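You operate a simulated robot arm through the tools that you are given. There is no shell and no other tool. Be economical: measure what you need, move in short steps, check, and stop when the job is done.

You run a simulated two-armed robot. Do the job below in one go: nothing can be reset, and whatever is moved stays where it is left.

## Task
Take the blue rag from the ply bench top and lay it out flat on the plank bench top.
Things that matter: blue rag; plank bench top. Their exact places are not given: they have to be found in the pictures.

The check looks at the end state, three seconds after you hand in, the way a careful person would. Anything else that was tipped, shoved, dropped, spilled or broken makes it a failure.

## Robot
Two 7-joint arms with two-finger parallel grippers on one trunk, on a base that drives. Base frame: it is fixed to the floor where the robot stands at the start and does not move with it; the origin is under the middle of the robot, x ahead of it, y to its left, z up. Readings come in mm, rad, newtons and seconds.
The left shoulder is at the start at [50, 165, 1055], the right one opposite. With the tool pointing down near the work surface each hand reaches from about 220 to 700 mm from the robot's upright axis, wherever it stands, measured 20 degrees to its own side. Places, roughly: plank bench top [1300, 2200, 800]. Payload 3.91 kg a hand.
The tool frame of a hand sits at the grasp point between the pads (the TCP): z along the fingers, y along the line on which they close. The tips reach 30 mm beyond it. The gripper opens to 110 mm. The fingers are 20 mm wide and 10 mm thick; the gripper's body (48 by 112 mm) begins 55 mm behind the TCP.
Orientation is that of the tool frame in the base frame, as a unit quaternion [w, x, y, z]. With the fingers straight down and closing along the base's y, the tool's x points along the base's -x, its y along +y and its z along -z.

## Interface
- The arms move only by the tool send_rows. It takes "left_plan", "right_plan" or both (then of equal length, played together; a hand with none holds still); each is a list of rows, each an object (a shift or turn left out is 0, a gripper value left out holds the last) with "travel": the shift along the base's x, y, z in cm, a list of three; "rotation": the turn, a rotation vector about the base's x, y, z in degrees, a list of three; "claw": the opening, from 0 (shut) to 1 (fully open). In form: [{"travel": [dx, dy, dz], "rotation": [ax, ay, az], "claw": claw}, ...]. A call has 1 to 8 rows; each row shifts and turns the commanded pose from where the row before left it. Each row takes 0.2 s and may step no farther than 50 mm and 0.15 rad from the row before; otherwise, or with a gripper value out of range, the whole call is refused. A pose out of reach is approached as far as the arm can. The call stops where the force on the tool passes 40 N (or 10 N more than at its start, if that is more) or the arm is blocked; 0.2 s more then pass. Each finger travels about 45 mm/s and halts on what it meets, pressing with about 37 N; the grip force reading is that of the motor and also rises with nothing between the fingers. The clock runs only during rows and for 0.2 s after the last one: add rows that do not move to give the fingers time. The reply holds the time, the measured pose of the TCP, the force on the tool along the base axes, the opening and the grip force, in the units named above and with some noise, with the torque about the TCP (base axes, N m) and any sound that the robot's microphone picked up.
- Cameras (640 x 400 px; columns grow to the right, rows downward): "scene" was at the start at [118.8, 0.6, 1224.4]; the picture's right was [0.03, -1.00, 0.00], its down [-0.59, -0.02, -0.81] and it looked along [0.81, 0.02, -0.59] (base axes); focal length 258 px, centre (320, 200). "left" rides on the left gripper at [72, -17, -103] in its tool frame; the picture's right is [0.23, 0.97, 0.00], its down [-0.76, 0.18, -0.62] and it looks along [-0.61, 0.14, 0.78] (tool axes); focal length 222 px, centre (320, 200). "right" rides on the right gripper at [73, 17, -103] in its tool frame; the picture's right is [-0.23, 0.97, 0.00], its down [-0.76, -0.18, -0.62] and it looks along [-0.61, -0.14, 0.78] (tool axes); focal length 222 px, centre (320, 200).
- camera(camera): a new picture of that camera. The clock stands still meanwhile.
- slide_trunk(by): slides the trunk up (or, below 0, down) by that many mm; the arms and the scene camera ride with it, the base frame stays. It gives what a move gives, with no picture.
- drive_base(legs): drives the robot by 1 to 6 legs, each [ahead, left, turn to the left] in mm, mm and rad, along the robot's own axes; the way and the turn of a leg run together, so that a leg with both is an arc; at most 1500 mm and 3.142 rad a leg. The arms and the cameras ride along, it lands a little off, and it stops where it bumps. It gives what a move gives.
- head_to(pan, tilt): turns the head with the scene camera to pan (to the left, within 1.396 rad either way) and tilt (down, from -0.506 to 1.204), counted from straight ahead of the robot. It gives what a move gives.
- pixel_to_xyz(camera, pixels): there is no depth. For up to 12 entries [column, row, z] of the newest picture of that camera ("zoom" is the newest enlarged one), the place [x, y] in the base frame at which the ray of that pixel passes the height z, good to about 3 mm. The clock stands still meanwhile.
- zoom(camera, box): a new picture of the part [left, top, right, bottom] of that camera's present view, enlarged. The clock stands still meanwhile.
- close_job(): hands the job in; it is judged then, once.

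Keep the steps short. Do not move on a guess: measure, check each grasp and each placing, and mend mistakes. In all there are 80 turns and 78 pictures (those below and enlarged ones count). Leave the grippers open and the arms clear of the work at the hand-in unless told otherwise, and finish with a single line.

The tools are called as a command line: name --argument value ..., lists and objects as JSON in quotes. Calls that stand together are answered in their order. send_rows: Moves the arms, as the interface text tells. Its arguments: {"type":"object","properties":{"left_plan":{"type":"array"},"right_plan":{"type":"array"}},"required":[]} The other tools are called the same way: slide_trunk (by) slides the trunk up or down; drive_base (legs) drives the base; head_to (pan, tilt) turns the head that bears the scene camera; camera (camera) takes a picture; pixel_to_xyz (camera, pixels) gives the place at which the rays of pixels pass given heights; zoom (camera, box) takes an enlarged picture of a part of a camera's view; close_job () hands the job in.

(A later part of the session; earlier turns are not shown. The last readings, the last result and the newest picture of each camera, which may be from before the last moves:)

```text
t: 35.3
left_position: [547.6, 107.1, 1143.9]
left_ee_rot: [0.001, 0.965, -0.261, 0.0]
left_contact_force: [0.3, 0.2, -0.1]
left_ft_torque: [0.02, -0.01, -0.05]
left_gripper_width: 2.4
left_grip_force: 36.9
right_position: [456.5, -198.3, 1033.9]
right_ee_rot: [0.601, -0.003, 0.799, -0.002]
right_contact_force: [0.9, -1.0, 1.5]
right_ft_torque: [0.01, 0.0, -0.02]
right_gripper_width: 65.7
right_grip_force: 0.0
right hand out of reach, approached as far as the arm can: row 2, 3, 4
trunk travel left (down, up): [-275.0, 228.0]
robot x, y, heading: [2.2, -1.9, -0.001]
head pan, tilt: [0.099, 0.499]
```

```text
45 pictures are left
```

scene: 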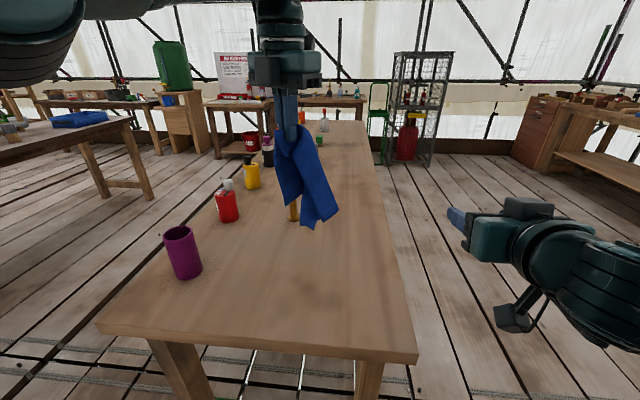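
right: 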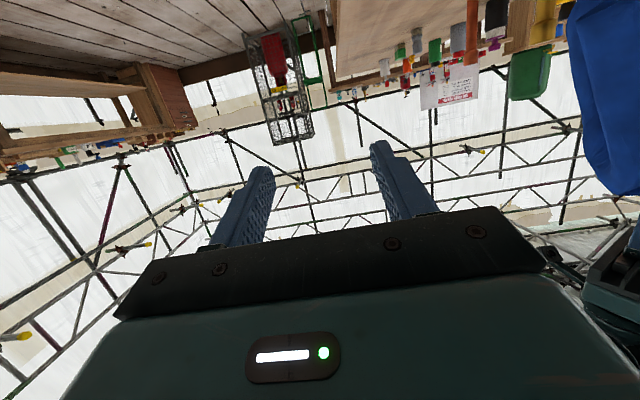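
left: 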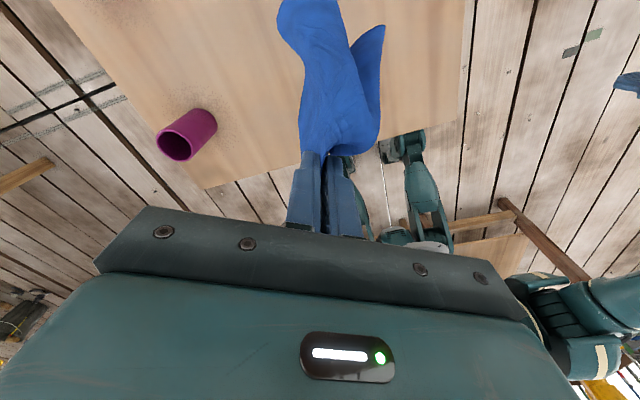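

The right fingers now point forward, 16° below horizontal. I'll bring the hand across to y≈80 and look again.

send_rows --right_plan '[{"travel": [0, 4.5, 0]}, {"travel": [0, 4.5, 0]}, {"travel": [0, 4.5, 0]}, {"travel": [0, 4.5, 0]}, {"travel": [0, 4.5, -1]}, {"travel": [0, 4.5, -1]}, {}]'

camera --camera "scene"

camera --camera "right"

camera --camera "left"

```text
t: 36.9
left_position: [547.1, 105.9, 1142.9]
left_ee_rot: [0.0, 0.965, -0.261, -0.001]
left_contact_force: [-0.2, 0.5, -0.8]
left_ft_torque: [0.03, 0.03, -0.03]
left_gripper_width: 2.7
left_grip_force: 37.0
right_position: [456.9, 72.7, 1008.6]
right_ee_rot: [0.601, -0.003, 0.799, -0.002]
right_contact_force: [-0.7, -0.5, 0.7]
right_ft_torque: [0.0, -0.01, -0.01]
right_gripper_width: 65.8
right_grip_force: 0.1
trunk travel left (down, up): [-275.0, 228.0]
robot x, y, heading: [-0.2, -2.1, 0.003]
head pan, tilt: [0.099, 0.499]
```

```text
44 pictures are left
```

scene: 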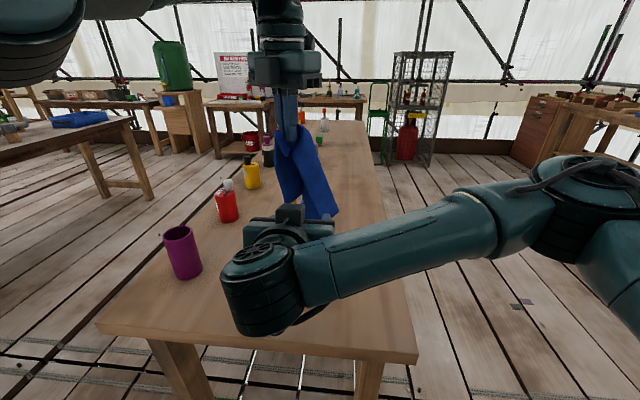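

```text
43 pictures are left
```

right: 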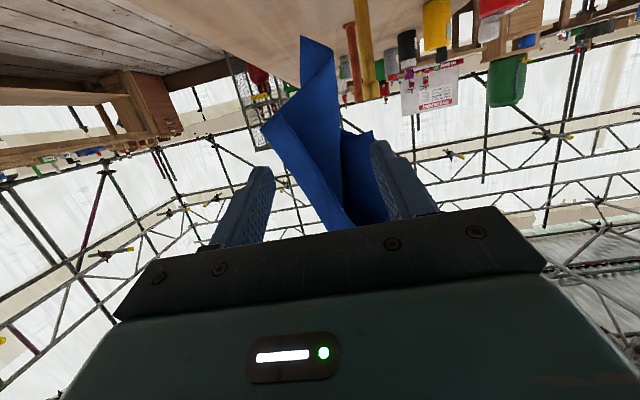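

```text
42 pictures are left
```

left: 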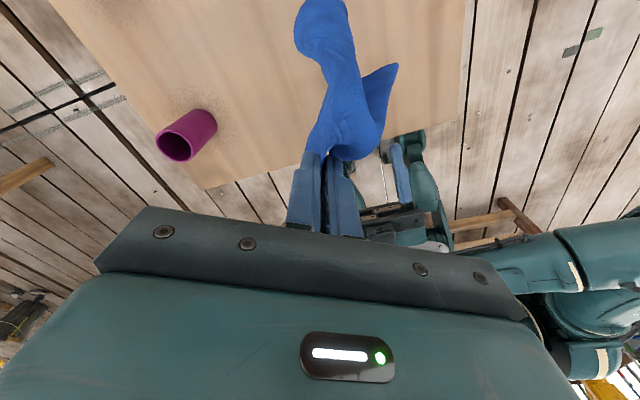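

In the right camera (which sees the scene upside-down), the wanted corner is at (375,132), just beside the +y finger. I'll measure it and zoom.

pixel_to_xyz --camera "right" --pixels '[[375, 132, 980], [375, 132, 990], [375, 132, 1000], [375, 132, 1010], [375, 132, 1020], [343, 130, 1000], [262, 125, 977], [303, 38, 930]]'

zoom --camera "right" --box '[220, 20, 460, 240]'

zoom --camera "scene" --box '[230, 90, 360, 240]'

```text
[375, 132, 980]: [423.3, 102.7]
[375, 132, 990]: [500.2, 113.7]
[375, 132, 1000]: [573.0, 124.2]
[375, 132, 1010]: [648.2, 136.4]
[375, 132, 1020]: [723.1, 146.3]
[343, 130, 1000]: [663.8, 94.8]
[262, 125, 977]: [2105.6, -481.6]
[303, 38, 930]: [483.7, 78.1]
```

```text
1.82 times, centred on (340, 130) of right
```

zoom: 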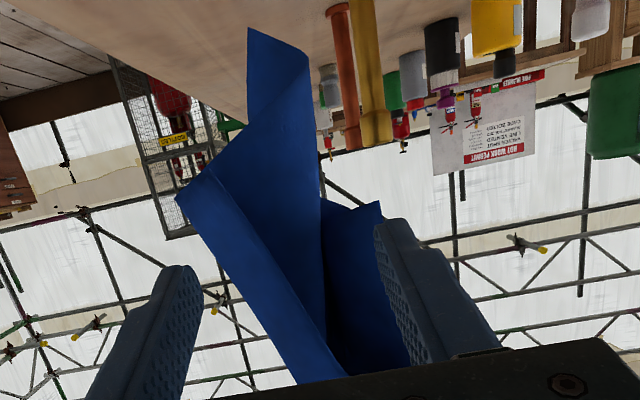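

```text
2.67 times, centred on (295, 165) of scene
```

zoom: 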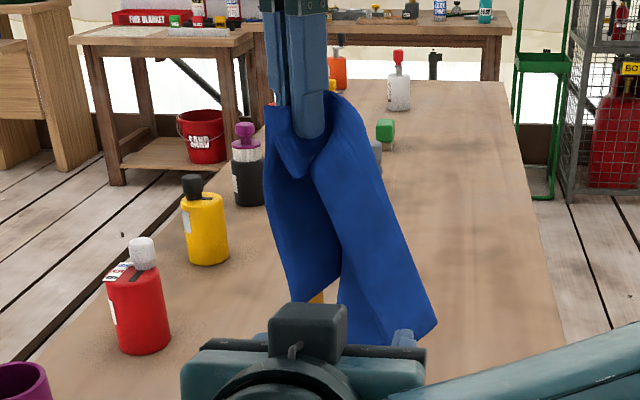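

pixel_to_xyz --camera "zoom" --pixels '[[290, 302, 990], [290, 302, 1000], [290, 302, 1010], [342, 258, 1020], [268, 200, 1060], [436, 322, 980], [300, 175, 1075]]'

```text
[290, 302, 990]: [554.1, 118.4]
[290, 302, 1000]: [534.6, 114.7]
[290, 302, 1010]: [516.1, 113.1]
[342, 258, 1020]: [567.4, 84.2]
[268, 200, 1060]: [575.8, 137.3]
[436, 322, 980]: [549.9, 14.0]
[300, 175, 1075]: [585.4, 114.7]
```

Both views agree that the corner is at ≈(542,118,996). I'll shift the right hand to y≈120, then advance so that the fingers straddle it.

send_rows --right_plan '[{"travel": [0, 2.5, 0.1], "claw": 0.7}, {"travel": [0, 2.4, 0]}, {"travel": [2, 0, 0]}, {"travel": [2, 0, 0]}, {"travel": [1.5, 0, 0]}, {}, {}]'

zoom --camera "right" --box '[220, 20, 460, 240]'

zoom --camera "scene" --box '[230, 90, 360, 240]'

camera --camera "left"

```text
t: 38.5
left_position: [547.1, 106.5, 1143.8]
left_ee_rot: [0.001, 0.965, -0.261, -0.001]
left_contact_force: [0.6, 0.2, -0.2]
left_ft_torque: [0.0, -0.01, 0.0]
left_gripper_width: 2.9
left_grip_force: 36.7
right_position: [511.6, 120.8, 1014.0]
right_ee_rot: [0.6, -0.003, 0.8, -0.002]
right_contact_force: [0.1, 1.7, -0.4]
right_ft_torque: [0.01, -0.03, 0.0]
right_gripper_width: 76.8
right_grip_force: 0.0
trunk travel left (down, up): [-275.0, 228.0]
robot x, y, heading: [-2.8, 2.0, 0.001]
head pan, tilt: [0.099, 0.499]
```

```text
1.82 times, centred on (340, 130) of right
```

zoom: 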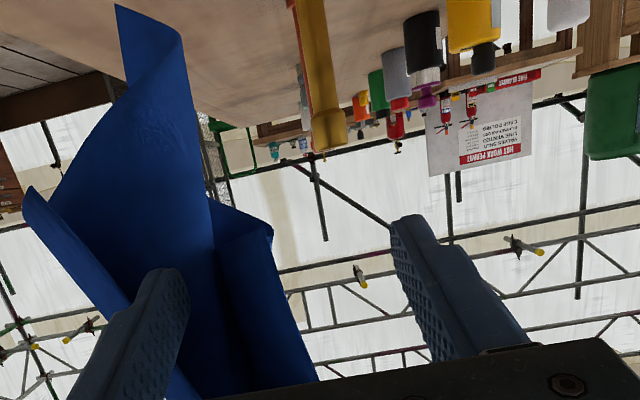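

```text
2.67 times, centred on (295, 165) of scene
```

zoom: 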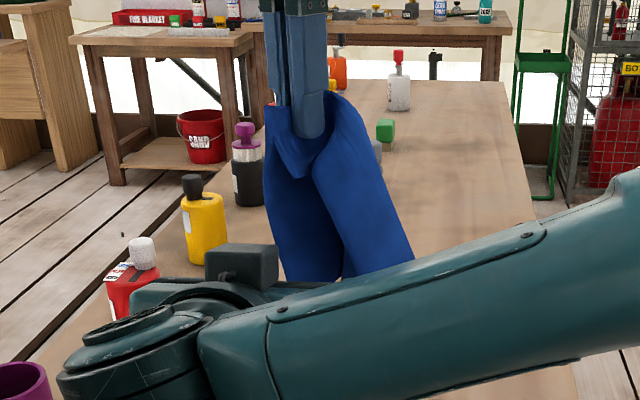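

```text
37 pictures are left
```

left: 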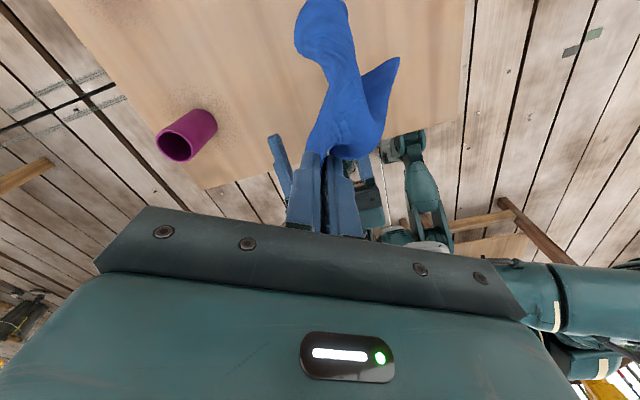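

The corner is between the fingers, at zoom (272,230), left of centre. I'll narrow the opening a bit, shift -8 mm in y, advance 28 mm and close.

send_rows --right_plan '[{"travel": [0, -0.4, -0.2], "claw": 0.5}, {"travel": [1.4, -0.4, 0]}, {"travel": [1.4, 0, 0]}, {}]'

zoom --camera "right" --box '[220, 20, 460, 240]'

```text
t: 39.5
left_position: [546.6, 107.0, 1143.5]
left_ee_rot: [0.0, 0.965, -0.262, -0.001]
left_contact_force: [-0.2, 0.8, 1.3]
left_ft_torque: [-0.03, 0.03, 0.02]
left_gripper_width: 2.7
left_grip_force: 37.1
right_position: [539.8, 110.9, 1011.9]
right_ee_rot: [0.6, -0.003, 0.8, -0.002]
right_contact_force: [0.5, -0.5, 0.1]
right_ft_torque: [-0.03, -0.02, 0.01]
right_gripper_width: 54.9
right_grip_force: 0.1
trunk travel left (down, up): [-275.0, 228.0]
robot x, y, heading: [-1.9, -1.6, 0.005]
head pan, tilt: [0.099, 0.499]
```

```text
1.82 times, centred on (340, 130) of right
```

zoom: 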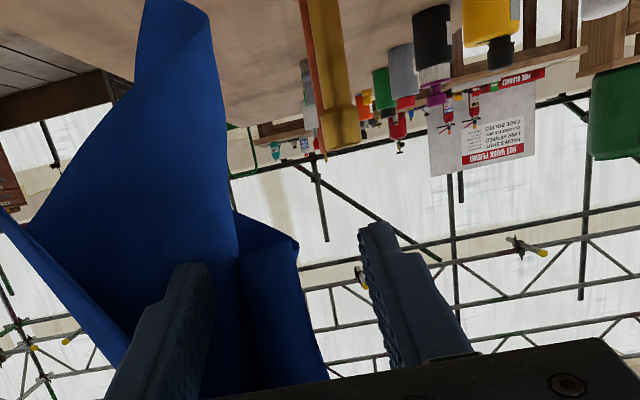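

The corner is between the fingers, but the -y finger also overlaps the other lobe. I'll back out, shift +12 mm in y with a narrower opening, and re-enter so that only the corner panel is caught.

send_rows --right_plan '[{"travel": [-2.8, 0, 0]}, {"travel": [0, 1.2, 0], "claw": 0.36}, {}, {"travel": [1.4, 0, 0]}, {"travel": [1.2, 0, 0]}, {}]'

zoom --camera "right" --box '[220, 20, 460, 240]'

```text
t: 40.9
left_position: [547.9, 106.4, 1142.6]
left_ee_rot: [0.0, 0.965, -0.261, -0.002]
left_contact_force: [0.6, -0.1, -1.3]
left_ft_torque: [0.0, 0.03, -0.03]
left_gripper_width: 2.7
left_grip_force: 36.6
right_position: [537.5, 123.6, 1012.5]
right_ee_rot: [0.6, -0.004, 0.8, -0.001]
right_contact_force: [0.3, 0.2, 0.0]
right_ft_torque: [-0.02, -0.02, 0.02]
right_gripper_width: 39.8
right_grip_force: 0.1
trunk travel left (down, up): [-275.0, 228.0]
robot x, y, heading: [1.1, -0.5, 0.0]
head pan, tilt: [0.099, 0.499]
```

```text
1.82 times, centred on (340, 130) of right
```

zoom: 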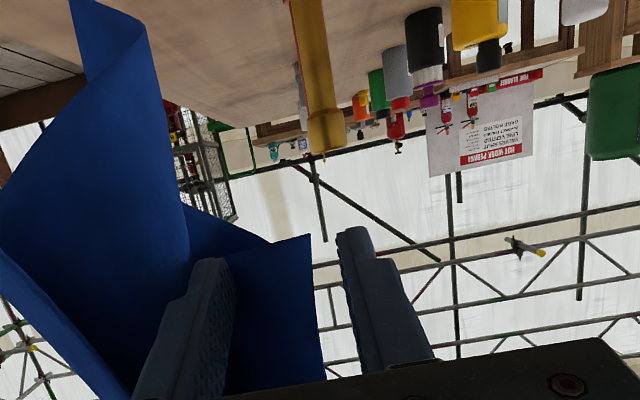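

Only the corner panel is between the fingers now. I'll close.

send_rows --right_plan '[{"claw": 0.2}, {"claw": 0.1}, {"claw": 0}, {}, {}]'

zoom --camera "right" --box '[220, 20, 460, 240]'

```text
t: 42.1
left_position: [547.0, 106.7, 1143.4]
left_ee_rot: [0.001, 0.965, -0.261, -0.001]
left_contact_force: [0.8, 0.7, -0.4]
left_ft_torque: [0.01, 0.01, -0.03]
left_gripper_width: 2.9
left_grip_force: 36.8
right_position: [536.1, 123.8, 1013.6]
right_ee_rot: [0.601, -0.002, 0.8, -0.003]
right_contact_force: [-0.4, -0.2, 0.3]
right_ft_torque: [-0.02, -0.01, 0.02]
right_gripper_width: 1.8
right_grip_force: 37.4
trunk travel left (down, up): [-275.0, 228.0]
robot x, y, heading: [-3.3, 1.6, -0.003]
head pan, tilt: [0.099, 0.499]
```

```text
1.82 times, centred on (340, 130) of right
```

zoom: 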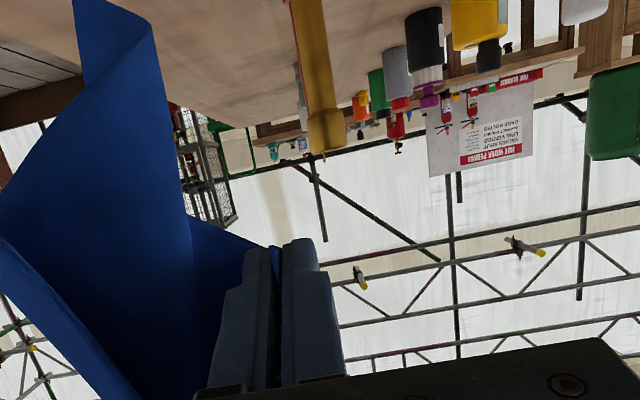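

The opening is 1.8 mm, so the far corner is held by the right hand and the left holds the same edge about 100 mm away. Next I'll swing the left wrist back to neutral yaw while the right hand arcs to the -y side, so the rag hangs flat as a sheet between the hands.

send_rows --left_plan '[{"rotation": [0, 0, -8.2]}, {"rotation": [0, 0, -8.2]}, {"rotation": [0, 0, -8.2]}, {"rotation": [0, 0, -8.2]}, {"rotation": [0, 0, -8.2]}, {"rotation": [0, 0, -8.2]}, {"rotation": [0, 0, -8.2]}, {"rotation": [0, 0, -8.2]}]' --right_plan '[{"travel": [-0.5, -1, 0]}, {"travel": [-0.5, -1, 0.2]}, {"travel": [-0.5, -1, 0.3]}, {"travel": [0, -1, 0.3], "rotation": [0, 5, 0]}, {"travel": [0, -1, 0.3], "rotation": [0, 5, 0]}, {"travel": [0, -1, 0.4], "rotation": [0, 5, 0]}, {"travel": [0, -1, 0.4], "rotation": [0, 5, 0]}, {"travel": [0, 0, 0.4], "rotation": [0, 5, 0]}]'

send_rows --left_plan '[{"rotation": [0, 0, -8.2]}, {"rotation": [0, 0, -8.2]}, {"rotation": [0, 0, -8.2]}, {"rotation": [0, 0, -8.2]}, {"rotation": [0, 0, -8.2]}, {"rotation": [0, 0, -8.2]}, {"rotation": [0, 0, -8.2]}, {"rotation": [0, 0, -8.2]}]' --right_plan '[{"travel": [0, -0.3, 0.4], "rotation": [0, 0, 5]}, {"travel": [0, -0.3, 0.4], "rotation": [0, 0, 5]}, {"travel": [0, -0.3, 0.5], "rotation": [0, 0, 5]}, {"travel": [0, -0.3, 0.5], "rotation": [0, 0, 5]}, {"travel": [0, -0.3, 0.5]}, {"travel": [0, -0.2, 0.5]}, {"travel": [0, -0.2, 0.5]}, {}]'

camera --camera "scene"

camera --camera "left"

```text
t: 43.9
left_position: [547.3, 105.2, 1143.7]
left_ee_rot: [0.0, -0.668, 0.744, 0.001]
left_contact_force: [-2.0, -10.1, -7.7]
left_ft_torque: [-0.52, 0.18, 0.09]
left_gripper_width: 2.9
left_grip_force: 37.5
right_position: [521.6, 54.8, 1035.4]
right_ee_rot: [0.413, -0.003, 0.911, -0.001]
right_contact_force: [3.0, 10.3, 7.2]
right_ft_torque: [-0.3, 0.01, 0.04]
right_gripper_width: 2.6
right_grip_force: 37.2
trunk travel left (down, up): [-275.0, 228.0]
robot x, y, heading: [5.3, 1.8, -0.001]
head pan, tilt: [0.099, 0.499]
```

```text
t: 45.7
left_position: [546.6, 106.5, 1142.2]
left_ee_rot: [0.0, -0.159, 0.987, 0.002]
left_contact_force: [-1.1, -4.5, 0.8]
left_ft_torque: [-0.2, 0.1, 0.09]
left_gripper_width: 2.7
left_grip_force: 36.7
right_position: [523.6, 34.4, 1067.2]
right_ee_rot: [0.408, -0.16, 0.896, 0.07]
right_contact_force: [0.8, 4.8, -1.6]
right_ft_torque: [-0.13, -0.01, -0.03]
right_gripper_width: 1.9
right_grip_force: 37.3
trunk travel left (down, up): [-275.0, 228.0]
robot x, y, heading: [-0.7, 0.1, -0.001]
head pan, tilt: [0.099, 0.499]
```

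```text
33 pictures are left
```

scene: 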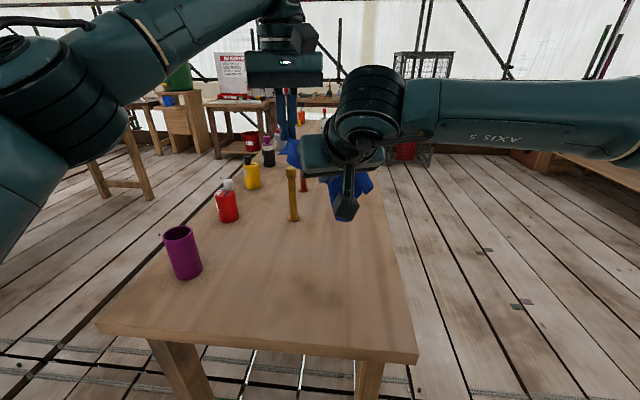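

```text
32 pictures are left
```

left: 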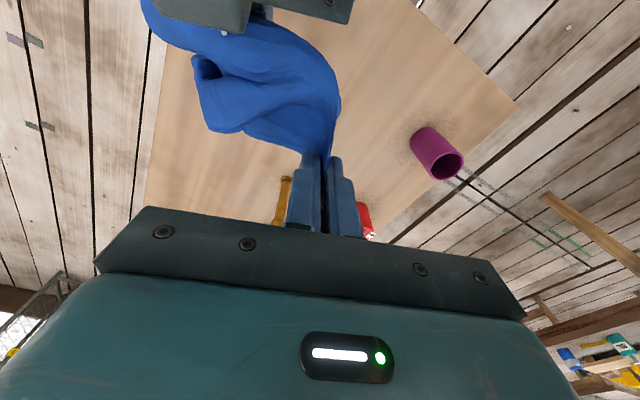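

The rag is held by both hands with slight tension. I'll level the hands (right up 66 mm and out), finish the left yaw, then raise the trunk for transport clearance.

send_rows --left_plan '[{"rotation": [0, 0, -6]}, {"rotation": [0, 0, -6]}, {"rotation": [0, 0, -6]}, {}, {}, {}]' --right_plan '[{"travel": [0, -0.4, 1.3]}, {"travel": [0, -0.6, 1.3]}, {"travel": [0, -0.6, 1.3]}, {"travel": [0, -0.8, 1.3]}, {"travel": [0, -0.6, 1.2]}, {}]'

slide_trunk --by 210

camera --camera "left"

camera --camera "right"

```text
t: 47.1
left_position: [547.1, 104.9, 1143.7]
left_ee_rot: [0.001, -0.002, 1.0, -0.002]
left_contact_force: [1.9, -25.8, 10.8]
left_ft_torque: [-0.95, 0.13, 0.36]
left_gripper_width: 3.0
left_grip_force: 37.7
right_position: [521.0, 6.6, 1130.0]
right_ee_rot: [0.406, -0.165, 0.896, 0.072]
right_contact_force: [-1.5, 25.3, -10.0]
right_ft_torque: [-0.36, 0.11, 0.46]
right_gripper_width: 2.7
right_grip_force: 36.9
trunk travel left (down, up): [-275.0, 228.0]
robot x, y, heading: [1.1, 1.2, 0.005]
head pan, tilt: [0.099, 0.499]
```

```text
t: 49.4
left_position: [547.1, 105.1, 1353.6]
left_ee_rot: [-0.001, -0.003, 1.0, -0.001]
left_contact_force: [-2.7, -22.2, 8.5]
left_ft_torque: [-0.86, 0.07, -0.12]
left_gripper_width: 2.6
left_grip_force: 36.7
right_position: [523.1, 6.2, 1341.3]
right_ee_rot: [0.407, -0.162, 0.896, 0.071]
right_contact_force: [3.5, 22.6, -8.0]
right_ft_torque: [-0.21, 0.16, 0.38]
right_gripper_width: 2.8
right_grip_force: 37.5
trunk travel left (down, up): [-485.0, 18.0]
robot x, y, heading: [1.2, 0.1, -0.002]
head pan, tilt: [0.099, 0.499]
```

```text
31 pictures are left
```

left: 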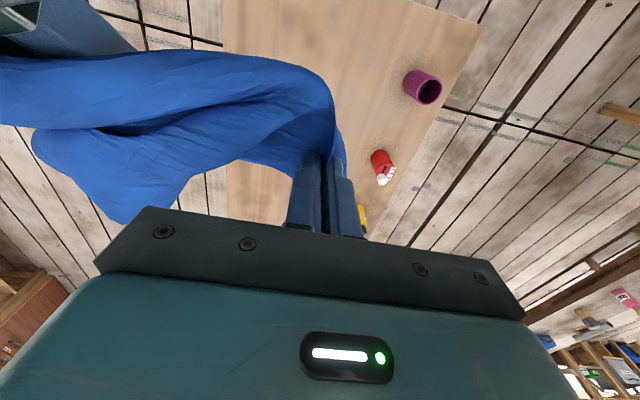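

```text
30 pictures are left
```

right: 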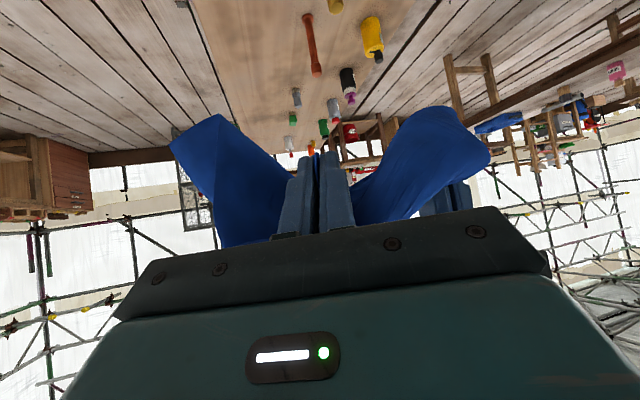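

The tension is too high at 25 N, so I'll slacken by 12 mm. Then I'll look at how the rag hangs.

send_rows --right_plan '[{"travel": [0, 0.7, 0]}, {"travel": [0, 0.6, 0]}, {}]'

zoom --camera "scene" --box '[230, 80, 430, 260]'

```text
t: 50.1
left_position: [547.4, 107.4, 1352.3]
left_ee_rot: [0.001, -0.006, 1.0, 0.001]
left_contact_force: [-0.7, -6.0, 2.4]
left_ft_torque: [-0.2, 0.03, -0.01]
left_gripper_width: 2.4
left_grip_force: 37.5
right_position: [523.4, 16.6, 1341.9]
right_ee_rot: [0.408, -0.16, 0.896, 0.07]
right_contact_force: [-0.1, 5.6, -2.5]
right_ft_torque: [-0.07, 0.01, 0.12]
right_gripper_width: 2.1
right_grip_force: 37.1
trunk travel left (down, up): [-485.0, 18.0]
robot x, y, heading: [-2.8, -0.7, 0.003]
head pan, tilt: [0.099, 0.499]
```

```text
2.22 times, centred on (330, 170) of scene
```

zoom: 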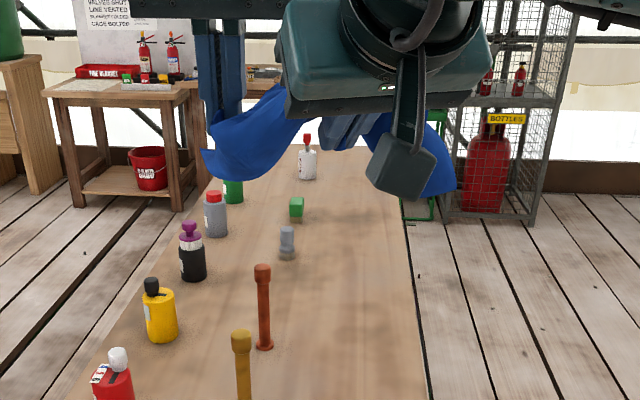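

The rag is held along one edge, with the body draped forward of the hands and well clear of the bench. I'll transport it: back off, go left, turn left, and move along in front of the plank bench while staying well back from it.

drive_base --legs '[[-350, 0, 0], [0, 950, 0], [0, 0, 1.571]]'

head_to --pan -0.6 --tilt 0.35

camera --camera "scene"

```text
t: 64.4
left_position: [-451.8, 1488.8, 1352.7]
left_ee_rot: [0.0, 0.709, -0.705, -0.001]
left_contact_force: [4.4, -0.5, 0.8]
left_ft_torque: [-0.03, -0.16, -0.08]
left_gripper_width: 2.6
left_grip_force: 37.6
right_position: [-363.9, 1462.8, 1341.7]
right_ee_rot: [-0.238, 0.748, -0.521, -0.337]
right_contact_force: [-3.8, -0.7, -1.9]
right_ft_torque: [-0.02, 0.0, -0.02]
right_gripper_width: 1.8
right_grip_force: 36.9
trunk travel left (down, up): [-485.0, 18.0]
robot x, y, heading: [-348.9, 941.5, 1.571]
head pan, tilt: [0.099, 0.499]
```

```text
t: 65.5
left_position: [-451.7, 1487.6, 1353.2]
left_ee_rot: [0.0, 0.709, -0.705, -0.001]
left_contact_force: [4.1, 0.0, 0.0]
left_ft_torque: [-0.05, -0.12, -0.09]
left_gripper_width: 2.5
left_grip_force: 37.2
right_position: [-363.0, 1462.5, 1341.4]
right_ee_rot: [-0.238, 0.748, -0.52, -0.337]
right_contact_force: [-3.4, 0.7, -1.8]
right_ft_torque: [-0.03, 0.03, 0.05]
right_gripper_width: 2.0
right_grip_force: 36.7
trunk travel left (down, up): [-485.0, 18.0]
robot x, y, heading: [-349.3, 941.4, 1.573]
head pan, tilt: [-0.6, 0.351]
```

```text
28 pictures are left
```

scene: 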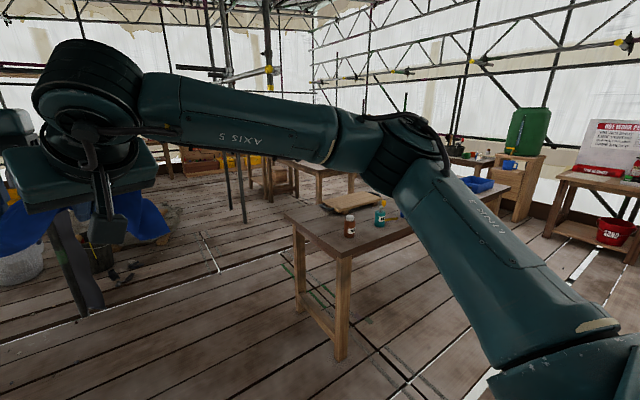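

The way along the bench front is clear. I'll drive 1500 mm to the robot's right, then turn the head to the bench.

drive_base --legs '[[0, -1500, 0], [0, -350, 0]]'

head_to --pan 0.0 --tilt 0.55

camera --camera "scene"

```text
t: 82.1
left_position: [1395.5, 1497.6, 1353.0]
left_ee_rot: [0.0, 0.713, -0.701, -0.001]
left_contact_force: [3.8, 1.0, 2.1]
left_ft_torque: [-0.01, -0.13, -0.04]
left_gripper_width: 2.6
left_grip_force: 37.1
right_position: [1484.9, 1474.2, 1341.5]
right_ee_rot: [-0.237, 0.75, -0.516, -0.339]
right_contact_force: [-2.7, 1.0, -1.7]
right_ft_torque: [-0.01, 0.02, 0.04]
right_gripper_width: 1.6
right_grip_force: 37.0
trunk travel left (down, up): [-485.0, 18.0]
robot x, y, heading: [1507.0, 949.5, 1.583]
head pan, tilt: [-0.6, 0.351]
```

```text
t: 83.1
left_position: [1395.9, 1498.1, 1353.2]
left_ee_rot: [-0.001, 0.712, -0.702, -0.001]
left_contact_force: [2.7, 0.0, 1.3]
left_ft_torque: [-0.02, -0.1, -0.07]
left_gripper_width: 2.7
left_grip_force: 37.0
right_position: [1483.8, 1473.8, 1340.6]
right_ee_rot: [-0.236, 0.75, -0.516, -0.339]
right_contact_force: [-5.2, -0.2, -1.8]
right_ft_torque: [-0.02, 0.02, 0.01]
right_gripper_width: 2.1
right_grip_force: 37.5
trunk travel left (down, up): [-485.0, 18.0]
robot x, y, heading: [1509.0, 953.3, 1.58]
head pan, tilt: [0.0, 0.55]
```

```text
27 pictures are left
```

scene: 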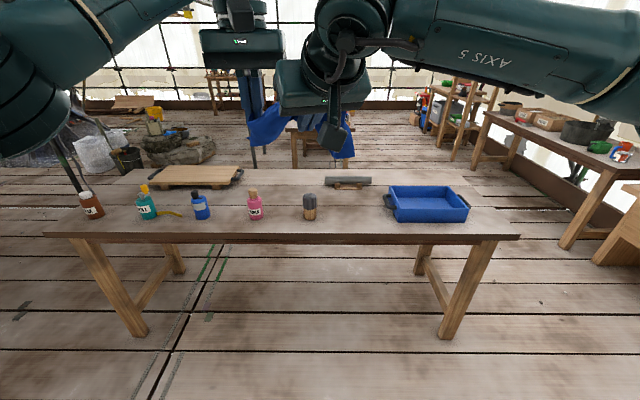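

This is a clear view of the plank bench. I'll measure its corners and the objects on it at z=800.

pixel_to_xyz --camera "scene" --pixels '[[45, 234, 800], [519, 236, 800], [460, 178, 800], [130, 170, 800], [255, 219, 800], [310, 219, 800], [398, 222, 800], [386, 192, 800], [324, 181, 800], [370, 184, 800], [242, 186, 800], [201, 219, 800]]'

zoom --camera "scene" --box '[110, 60, 490, 250]'

```text
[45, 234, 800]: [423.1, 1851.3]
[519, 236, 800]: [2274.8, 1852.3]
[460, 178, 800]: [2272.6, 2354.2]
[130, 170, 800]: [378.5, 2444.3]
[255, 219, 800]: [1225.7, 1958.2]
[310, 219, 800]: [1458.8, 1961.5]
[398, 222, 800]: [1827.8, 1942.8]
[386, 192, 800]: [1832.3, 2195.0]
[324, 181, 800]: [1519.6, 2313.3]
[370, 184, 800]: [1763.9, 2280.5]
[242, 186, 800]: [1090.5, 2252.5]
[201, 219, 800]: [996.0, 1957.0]
```

```text
1.68 times, centred on (300, 155) of scene
```

zoom: 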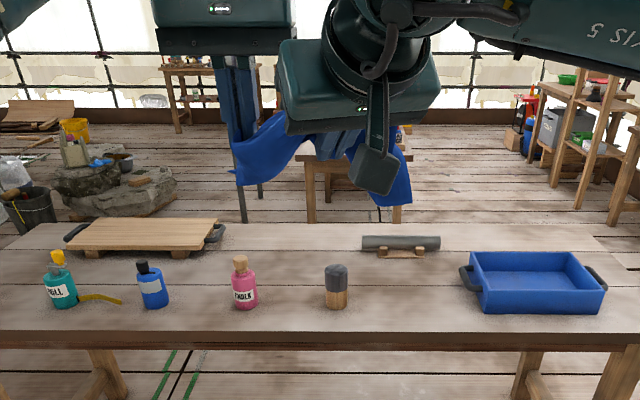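

The free patch is x 1500–1795, y 1860–2260, between the jar (1459,1961) and the tray (from x≈1810), in front of the roller. I'll drive so the hands are above it.

drive_base --legs '[[0, -180, -0.01], [490, 0, 0]]'

send_rows --left_plan '[{"claw": 0.3}, {"claw": 0.6}, {"travel": [-2, 0, 1]}, {"travel": [-4, 0, 1]}, {"travel": [-4, 0, 0]}, {}, {}, {}]'

camera --camera "scene"

camera --camera "left"

```text
t: 87.8
left_position: [1602.1, 1978.3, 1352.8]
left_ee_rot: [0.0, -0.704, 0.71, 0.001]
left_contact_force: [4.7, 0.4, 1.1]
left_ft_torque: [-0.02, -0.14, -0.02]
left_gripper_width: 2.5
left_grip_force: 37.0
right_position: [1689.4, 1952.2, 1341.4]
right_ee_rot: [-0.24, 0.744, -0.525, -0.336]
right_contact_force: [-3.5, -0.1, -1.0]
right_ft_torque: [-0.03, -0.03, 0.04]
right_gripper_width: 1.7
right_grip_force: 37.1
trunk travel left (down, up): [-485.0, 18.0]
robot x, y, heading: [1700.3, 1432.5, 1.555]
head pan, tilt: [0.0, 0.55]
```

```text
t: 89.6
left_position: [1499.3, 1976.8, 1372.8]
left_ee_rot: [0.0, -0.704, 0.711, 0.0]
left_contact_force: [0.5, 0.9, -0.2]
left_ft_torque: [0.01, 0.0, -0.03]
left_gripper_width: 66.0
left_grip_force: 0.0
right_position: [1689.8, 1951.9, 1340.2]
right_ee_rot: [-0.24, 0.744, -0.526, -0.336]
right_contact_force: [-0.6, 0.2, -0.1]
right_ft_torque: [0.01, -0.02, -0.06]
right_gripper_width: 1.9
right_grip_force: 36.9
trunk travel left (down, up): [-485.0, 18.0]
robot x, y, heading: [1700.8, 1428.1, 1.551]
head pan, tilt: [0.0, 0.55]
```

```text
25 pictures are left
```

scene: 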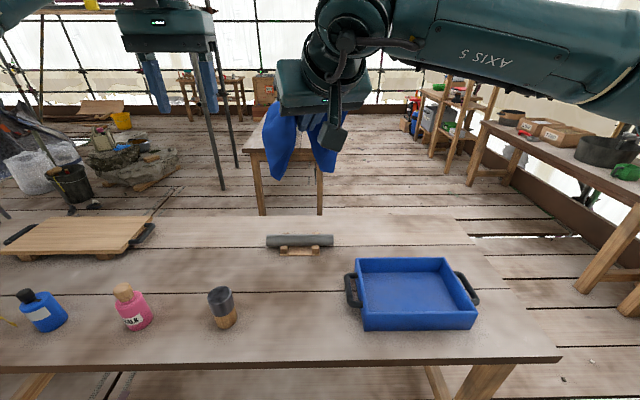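

```text
24 pictures are left
```

left: 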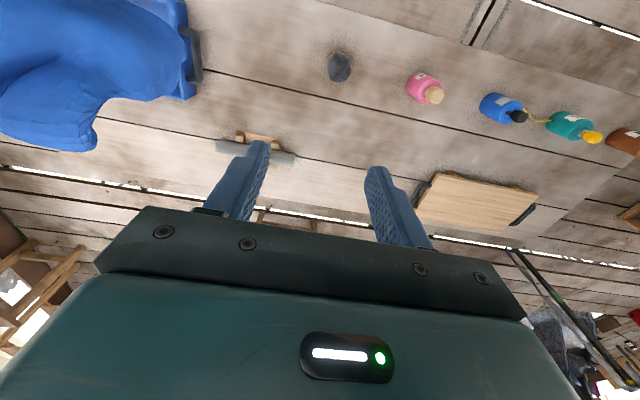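

zoom --camera "scene" --box '[220, 70, 400, 200]'

zoom --camera "right" --box '[80, 0, 560, 240]'

```text
3.08 times, centred on (310, 135) of scene
```

zoom: 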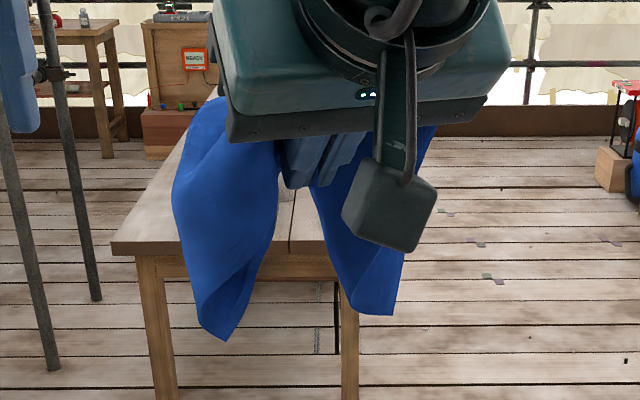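

```text
1.33 times, centred on (320, 120) of right
```

zoom: 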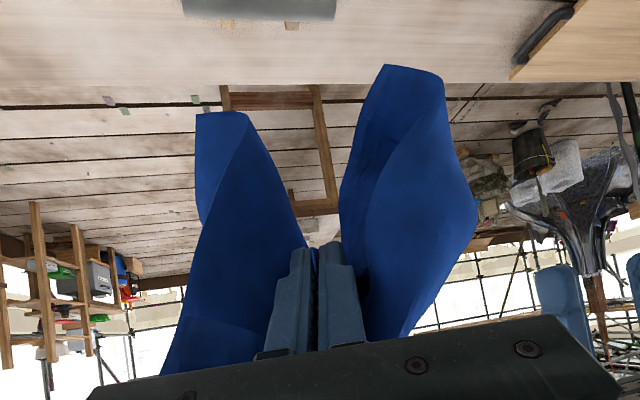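

The rag hangs tent-like from the right fingers in two lobes spreading left and right, a good posture for lowering it. I'll turn the right fingers more vertical, centre them over the patch, and lower the trunk partway.

send_rows --right_plan '[{"travel": [-0.6, 1.3, 0], "rotation": [-5, 0, 0]}, {"travel": [-0.6, 1.3, 0], "rotation": [-5, 0, 0]}, {"travel": [-0.6, 1.3, 0], "rotation": [-5, 0, 0]}, {"travel": [-0.6, 1.3, 0], "rotation": [-5, 0, 0]}, {"travel": [-0.6, 1.3, 0], "rotation": [-5, 0, 0]}, {"travel": [-0.5, 1.3, 0], "rotation": [-5, 0, 0]}, {}]'

slide_trunk --by -300

camera --camera "scene"

camera --camera "left"

```text
t: 91.2
left_position: [1500.5, 1977.6, 1373.6]
left_ee_rot: [0.0, -0.704, 0.71, 0.002]
left_contact_force: [0.4, 1.2, 0.1]
left_ft_torque: [0.03, 0.04, 0.0]
left_gripper_width: 65.8
left_grip_force: 0.0
right_position: [1656.9, 2030.0, 1339.5]
right_ee_rot: [-0.04, 0.781, -0.594, -0.188]
right_contact_force: [0.2, -0.6, -0.6]
right_ft_torque: [-0.02, -0.01, -0.01]
right_gripper_width: 1.9
right_grip_force: 36.7
trunk travel left (down, up): [-485.0, 18.0]
robot x, y, heading: [1699.4, 1427.0, 1.553]
head pan, tilt: [0.0, 0.55]
```

```text
t: 94.2
left_position: [1499.5, 1977.5, 1073.1]
left_ee_rot: [0.0, -0.704, 0.71, 0.001]
left_contact_force: [0.3, -1.0, -0.4]
left_ft_torque: [0.0, -0.02, -0.02]
left_gripper_width: 65.9
left_grip_force: 0.0
right_position: [1656.1, 2030.2, 1041.7]
right_ee_rot: [-0.04, 0.781, -0.595, -0.188]
right_contact_force: [-0.7, 0.1, -0.2]
right_ft_torque: [0.01, -0.05, -0.01]
right_gripper_width: 1.8
right_grip_force: 37.1
trunk travel left (down, up): [-185.0, 318.0]
robot x, y, heading: [1700.6, 1430.2, 1.55]
head pan, tilt: [0.0, 0.55]
```

```text
21 pictures are left
```

scene: 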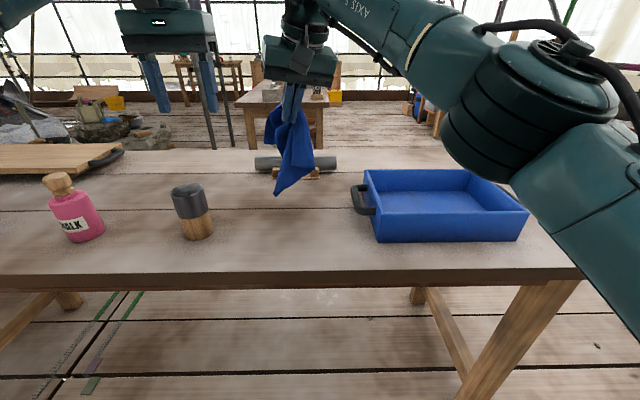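

```text
20 pictures are left
```

left: 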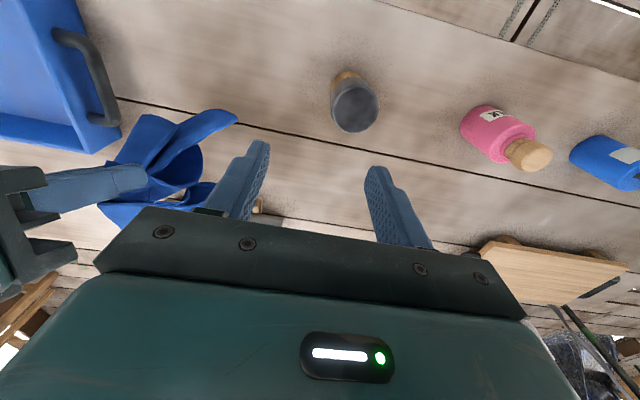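

The rag hangs between the jar and the tray. I'll lower the hand another 130 mm so the lobes touch down, watching the force.

send_rows --right_plan '[{"travel": [0, 0, -2.5]}, {"travel": [0, 0, -2.5]}, {"travel": [0, 0, -2.5]}, {"travel": [0, 0, -2.5]}, {"travel": [0, 0, -2]}, {"travel": [0, 0, -2]}, {}, {}]'

zoom --camera "scene" --box '[170, 90, 410, 250]'

```text
t: 96.0
left_position: [1499.5, 1977.5, 1073.3]
left_ee_rot: [0.0, -0.704, 0.71, 0.002]
left_contact_force: [0.9, -0.3, -0.9]
left_ft_torque: [-0.03, 0.01, 0.01]
left_gripper_width: 66.2
left_grip_force: 0.1
right_position: [1654.2, 2032.4, 901.9]
right_ee_rot: [-0.04, 0.78, -0.595, -0.189]
right_contact_force: [0.4, -0.1, -1.2]
right_ft_torque: [0.04, -0.05, 0.0]
right_gripper_width: 1.8
right_grip_force: 37.0
trunk travel left (down, up): [-185.0, 318.0]
robot x, y, heading: [1700.6, 1425.1, 1.555]
head pan, tilt: [0.0, 0.55]
```

```text
2.50 times, centred on (290, 170) of scene
```

zoom: 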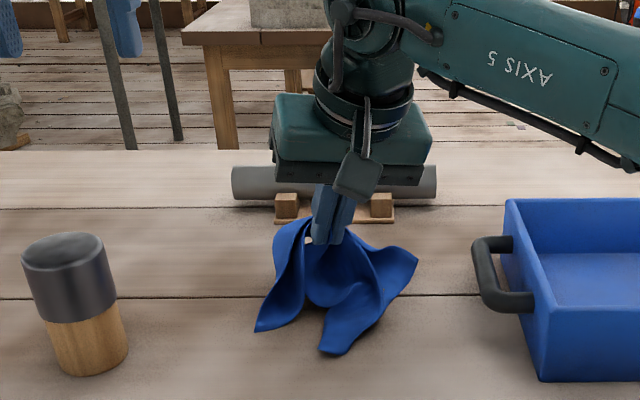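

The lobes have touched down toward the robot. I'll lower the rest while drawing the hand away from the robot (+y), so the rag is pulled out behind it.

send_rows --right_plan '[{"travel": [0, 1, -1.2]}, {"travel": [0, 1, -1.2]}, {"travel": [0, 1, -1.2]}, {"travel": [0, 1, -1.2]}, {"travel": [0, 1, -1.0]}, {"travel": [0, 1, -0.5]}, {}, {}]'

zoom --camera "scene" --box '[170, 90, 410, 250]'

```text
t: 97.8
left_position: [1499.6, 1978.2, 1073.6]
left_ee_rot: [0.001, -0.704, 0.71, 0.001]
left_contact_force: [0.7, 0.1, 0.8]
left_ft_torque: [0.01, -0.02, 0.01]
left_gripper_width: 66.0
left_grip_force: 0.1
right_position: [1656.7, 2091.6, 839.1]
right_ee_rot: [-0.04, 0.78, -0.595, -0.189]
right_contact_force: [-0.7, -1.1, 1.5]
right_ft_torque: [0.0, -0.01, -0.03]
right_gripper_width: 2.2
right_grip_force: 36.8
trunk travel left (down, up): [-185.0, 318.0]
robot x, y, heading: [1698.1, 1426.9, 1.555]
head pan, tilt: [0.0, 0.55]
```

```text
2.50 times, centred on (290, 170) of scene
```

zoom: 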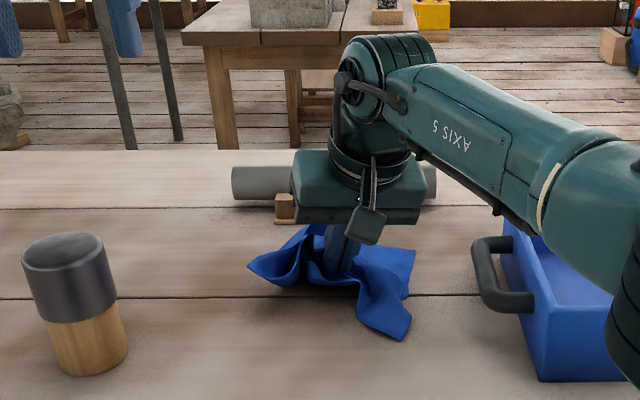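

The tip is about 10 mm above the bench and the rag has spread around it. I'll release, rise, and see how it settles.

send_rows --right_plan '[{"claw": 0.15}, {"claw": 0.15}, {}, {"travel": [0, 0, 3]}, {"travel": [0, 0, 4]}, {"travel": [2, 0, 5]}, {"travel": [4, 0, 2]}, {"travel": [4, -1, 0]}]'

zoom --camera "scene" --box '[170, 90, 410, 250]'

```text
refused: row 6 steps farther than a row can; nothing moved
```

```text
2.50 times, centred on (290, 170) of scene
```

zoom: 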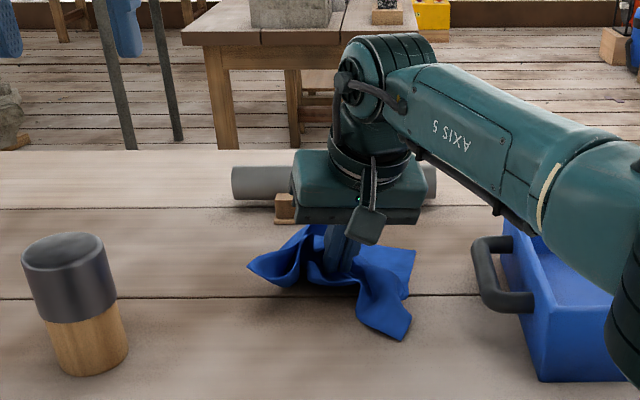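

One step was too long. I'll repeat it with shorter steps.

send_rows --right_plan '[{"claw": 0.15}, {}, {}, {"travel": [0, 0, 3]}, {"travel": [0, 0, 4]}, {"travel": [1, 0, 4]}, {"travel": [3, 0, 3]}, {"travel": [4, -1, 0]}]'

zoom --camera "scene" --box '[170, 90, 410, 250]'

```text
t: 99.6
left_position: [1498.9, 1976.9, 1073.1]
left_ee_rot: [0.0, -0.704, 0.71, 0.002]
left_contact_force: [0.2, 0.6, 0.2]
left_ft_torque: [0.02, -0.02, -0.02]
left_gripper_width: 66.1
left_grip_force: 0.0
right_position: [1731.9, 2063.6, 975.4]
right_ee_rot: [-0.04, 0.78, -0.595, -0.188]
right_contact_force: [0.6, -0.8, -0.7]
right_ft_torque: [-0.03, -0.01, -0.02]
right_gripper_width: 16.6
right_grip_force: 0.2
right hand out of reach, approached as far as the arm can: row 5
trunk travel left (down, up): [-185.0, 318.0]
robot x, y, heading: [1699.2, 1425.4, 1.55]
head pan, tilt: [0.0, 0.55]
```

```text
2.50 times, centred on (290, 170) of scene
```

zoom: 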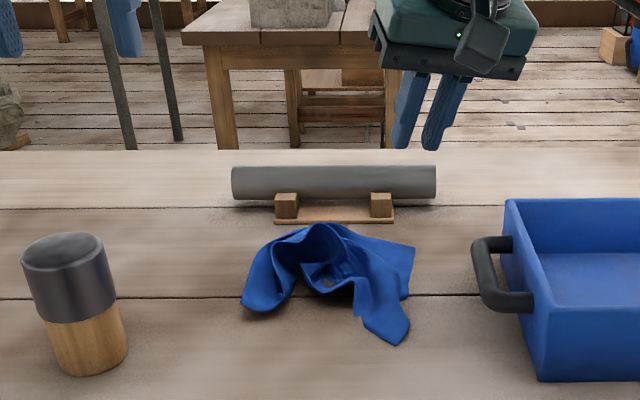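

The rag has settled in a clump. I'll raise the trunk for a steeper view of its corners.

slide_trunk --by 310

head_to --pan 0.1 --tilt 0.85

zoom --camera "scene" --box '[260, 100, 420, 200]'

```text
t: 102.6
left_position: [1499.6, 1977.7, 1383.3]
left_ee_rot: [0.0, -0.705, 0.71, 0.002]
left_contact_force: [-0.2, -0.1, 0.2]
left_ft_torque: [0.0, -0.03, -0.02]
left_gripper_width: 66.1
left_grip_force: 0.1
right_position: [1732.6, 2064.9, 1284.6]
right_ee_rot: [-0.04, 0.78, -0.595, -0.189]
right_contact_force: [1.1, 0.0, -0.4]
right_ft_torque: [0.02, 0.03, 0.01]
right_gripper_width: 16.5
right_grip_force: 0.0
trunk travel left (down, up): [-495.0, 8.0]
robot x, y, heading: [1695.6, 1430.5, 1.555]
head pan, tilt: [0.0, 0.55]
```

```text
t: 103.4
left_position: [1499.7, 1977.5, 1383.3]
left_ee_rot: [0.0, -0.704, 0.71, 0.0]
left_contact_force: [0.2, -0.4, 0.2]
left_ft_torque: [0.02, 0.0, 0.01]
left_gripper_width: 65.9
left_grip_force: 0.0
right_position: [1729.6, 2066.1, 1284.0]
right_ee_rot: [-0.041, 0.78, -0.595, -0.189]
right_contact_force: [-0.7, 0.7, 0.7]
right_ft_torque: [0.0, 0.03, -0.04]
right_gripper_width: 16.4
right_grip_force: 0.0
trunk travel left (down, up): [-495.0, 8.0]
robot x, y, heading: [1699.0, 1429.3, 1.557]
head pan, tilt: [0.099, 0.85]
```

```text
4.00 times, centred on (340, 150) of scene
```

zoom: 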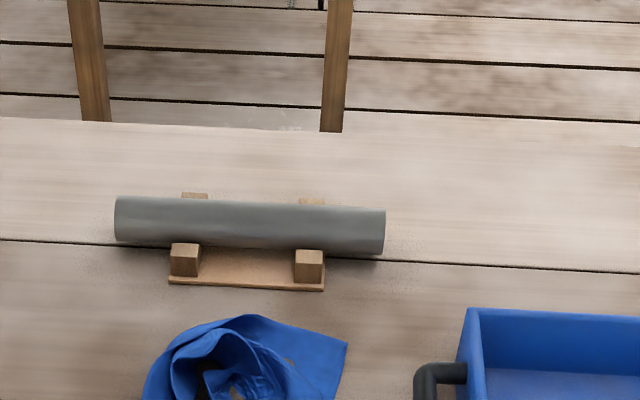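

I need a box a bit lower in the image.

zoom --camera "scene" --box '[250, 140, 410, 240]'

pixel_to_xyz --camera "zoom" --pixels '[[100, 200, 800], [200, 200, 800], [300, 200, 800], [400, 200, 800], [100, 300, 800], [300, 300, 800], [300, 100, 800], [385, 185, 800], [200, 100, 800]]'

```text
4.00 times, centred on (330, 190) of scene
```

zoom: 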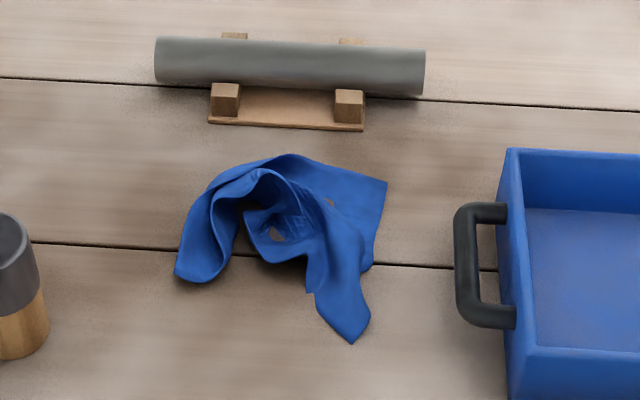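

```text
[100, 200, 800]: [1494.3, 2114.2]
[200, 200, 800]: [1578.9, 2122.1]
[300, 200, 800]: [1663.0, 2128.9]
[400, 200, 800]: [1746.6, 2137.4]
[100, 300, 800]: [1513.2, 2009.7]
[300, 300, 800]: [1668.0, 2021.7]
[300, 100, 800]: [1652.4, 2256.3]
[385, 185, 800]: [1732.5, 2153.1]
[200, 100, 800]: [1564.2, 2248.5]
```

The corners are: A, a free strip tip toward the robot, near zoom (360,335) → about (1713,1992). B is the flat right-back corner near (387,182) → (1734,2155). Plan: the left hand straddles and pinches A and draws it toward the robot. Then the right hand takes B. First I'll move the right hand aside, lower the trunk and bring the left hand over A.

pixel_to_xyz --camera "zoom" --pixels '[[352, 342, 800], [345, 310, 810], [370, 305, 800], [318, 300, 800], [387, 182, 800], [368, 270, 800], [180, 280, 810]]'

send_rows --right_plan '[{"travel": [4, -1, 0]}, {"travel": [4, -1, 0]}, {"travel": [4, -1, 0]}, {"travel": [3, -1, 0]}, {}, {}, {}, {}]' --left_plan '[{"claw": 0.75}, {}, {"travel": [4, 0, 0]}, {"travel": [4, 0, 0]}, {"travel": [4, 0, 0]}, {"travel": [4, 0, 0]}, {"travel": [4, 0.5, 0]}, {"travel": [1.2, 1, 0]}]'

slide_trunk --by -400

camera --camera "left"

```text
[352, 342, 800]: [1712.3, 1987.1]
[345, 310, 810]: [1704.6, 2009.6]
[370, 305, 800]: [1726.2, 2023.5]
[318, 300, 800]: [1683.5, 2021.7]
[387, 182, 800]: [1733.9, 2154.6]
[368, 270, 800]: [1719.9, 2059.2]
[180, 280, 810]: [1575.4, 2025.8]
```

```text
t: 105.2
left_position: [1696.1, 1969.8, 1379.3]
left_ee_rot: [0.0, -0.704, 0.711, 0.002]
left_contact_force: [1.3, 0.2, 0.2]
left_ft_torque: [-0.02, 0.06, 0.01]
left_gripper_width: 82.7
left_grip_force: 0.0
left hand out of reach, approached as far as the arm can: row 7
right_position: [1885.4, 2026.6, 1283.6]
right_ee_rot: [-0.04, 0.779, -0.596, -0.188]
right_contact_force: [-0.5, -0.5, -0.4]
right_ft_torque: [-0.01, 0.02, 0.01]
right_gripper_width: 16.2
right_grip_force: 0.1
trunk travel left (down, up): [-495.0, 8.0]
robot x, y, heading: [1697.0, 1428.4, 1.553]
head pan, tilt: [0.099, 0.85]
```

```text
t: 109.1
left_position: [1692.3, 1969.1, 978.9]
left_ee_rot: [0.001, -0.704, 0.71, 0.002]
left_contact_force: [0.2, -0.3, 0.8]
left_ft_torque: [-0.02, 0.0, -0.01]
left_gripper_width: 82.5
left_grip_force: 0.0
right_position: [1882.3, 2026.1, 883.3]
right_ee_rot: [-0.04, 0.78, -0.595, -0.189]
right_contact_force: [0.0, 0.0, -0.4]
right_ft_torque: [0.03, -0.01, -0.01]
right_gripper_width: 16.3
right_grip_force: 0.0
trunk travel left (down, up): [-95.0, 408.0]
robot x, y, heading: [1702.2, 1431.0, 1.549]
head pan, tilt: [0.099, 0.85]
```

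```text
13 pictures are left
```

left: 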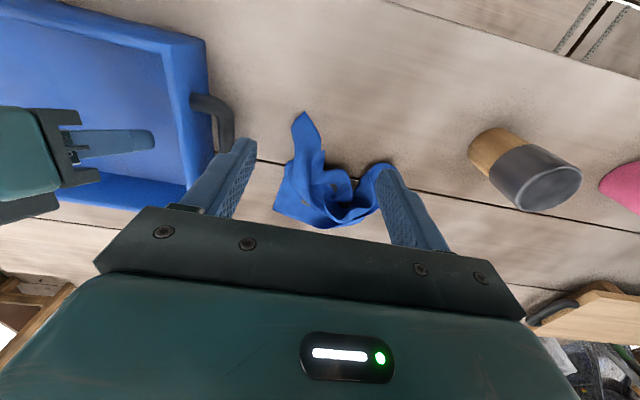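

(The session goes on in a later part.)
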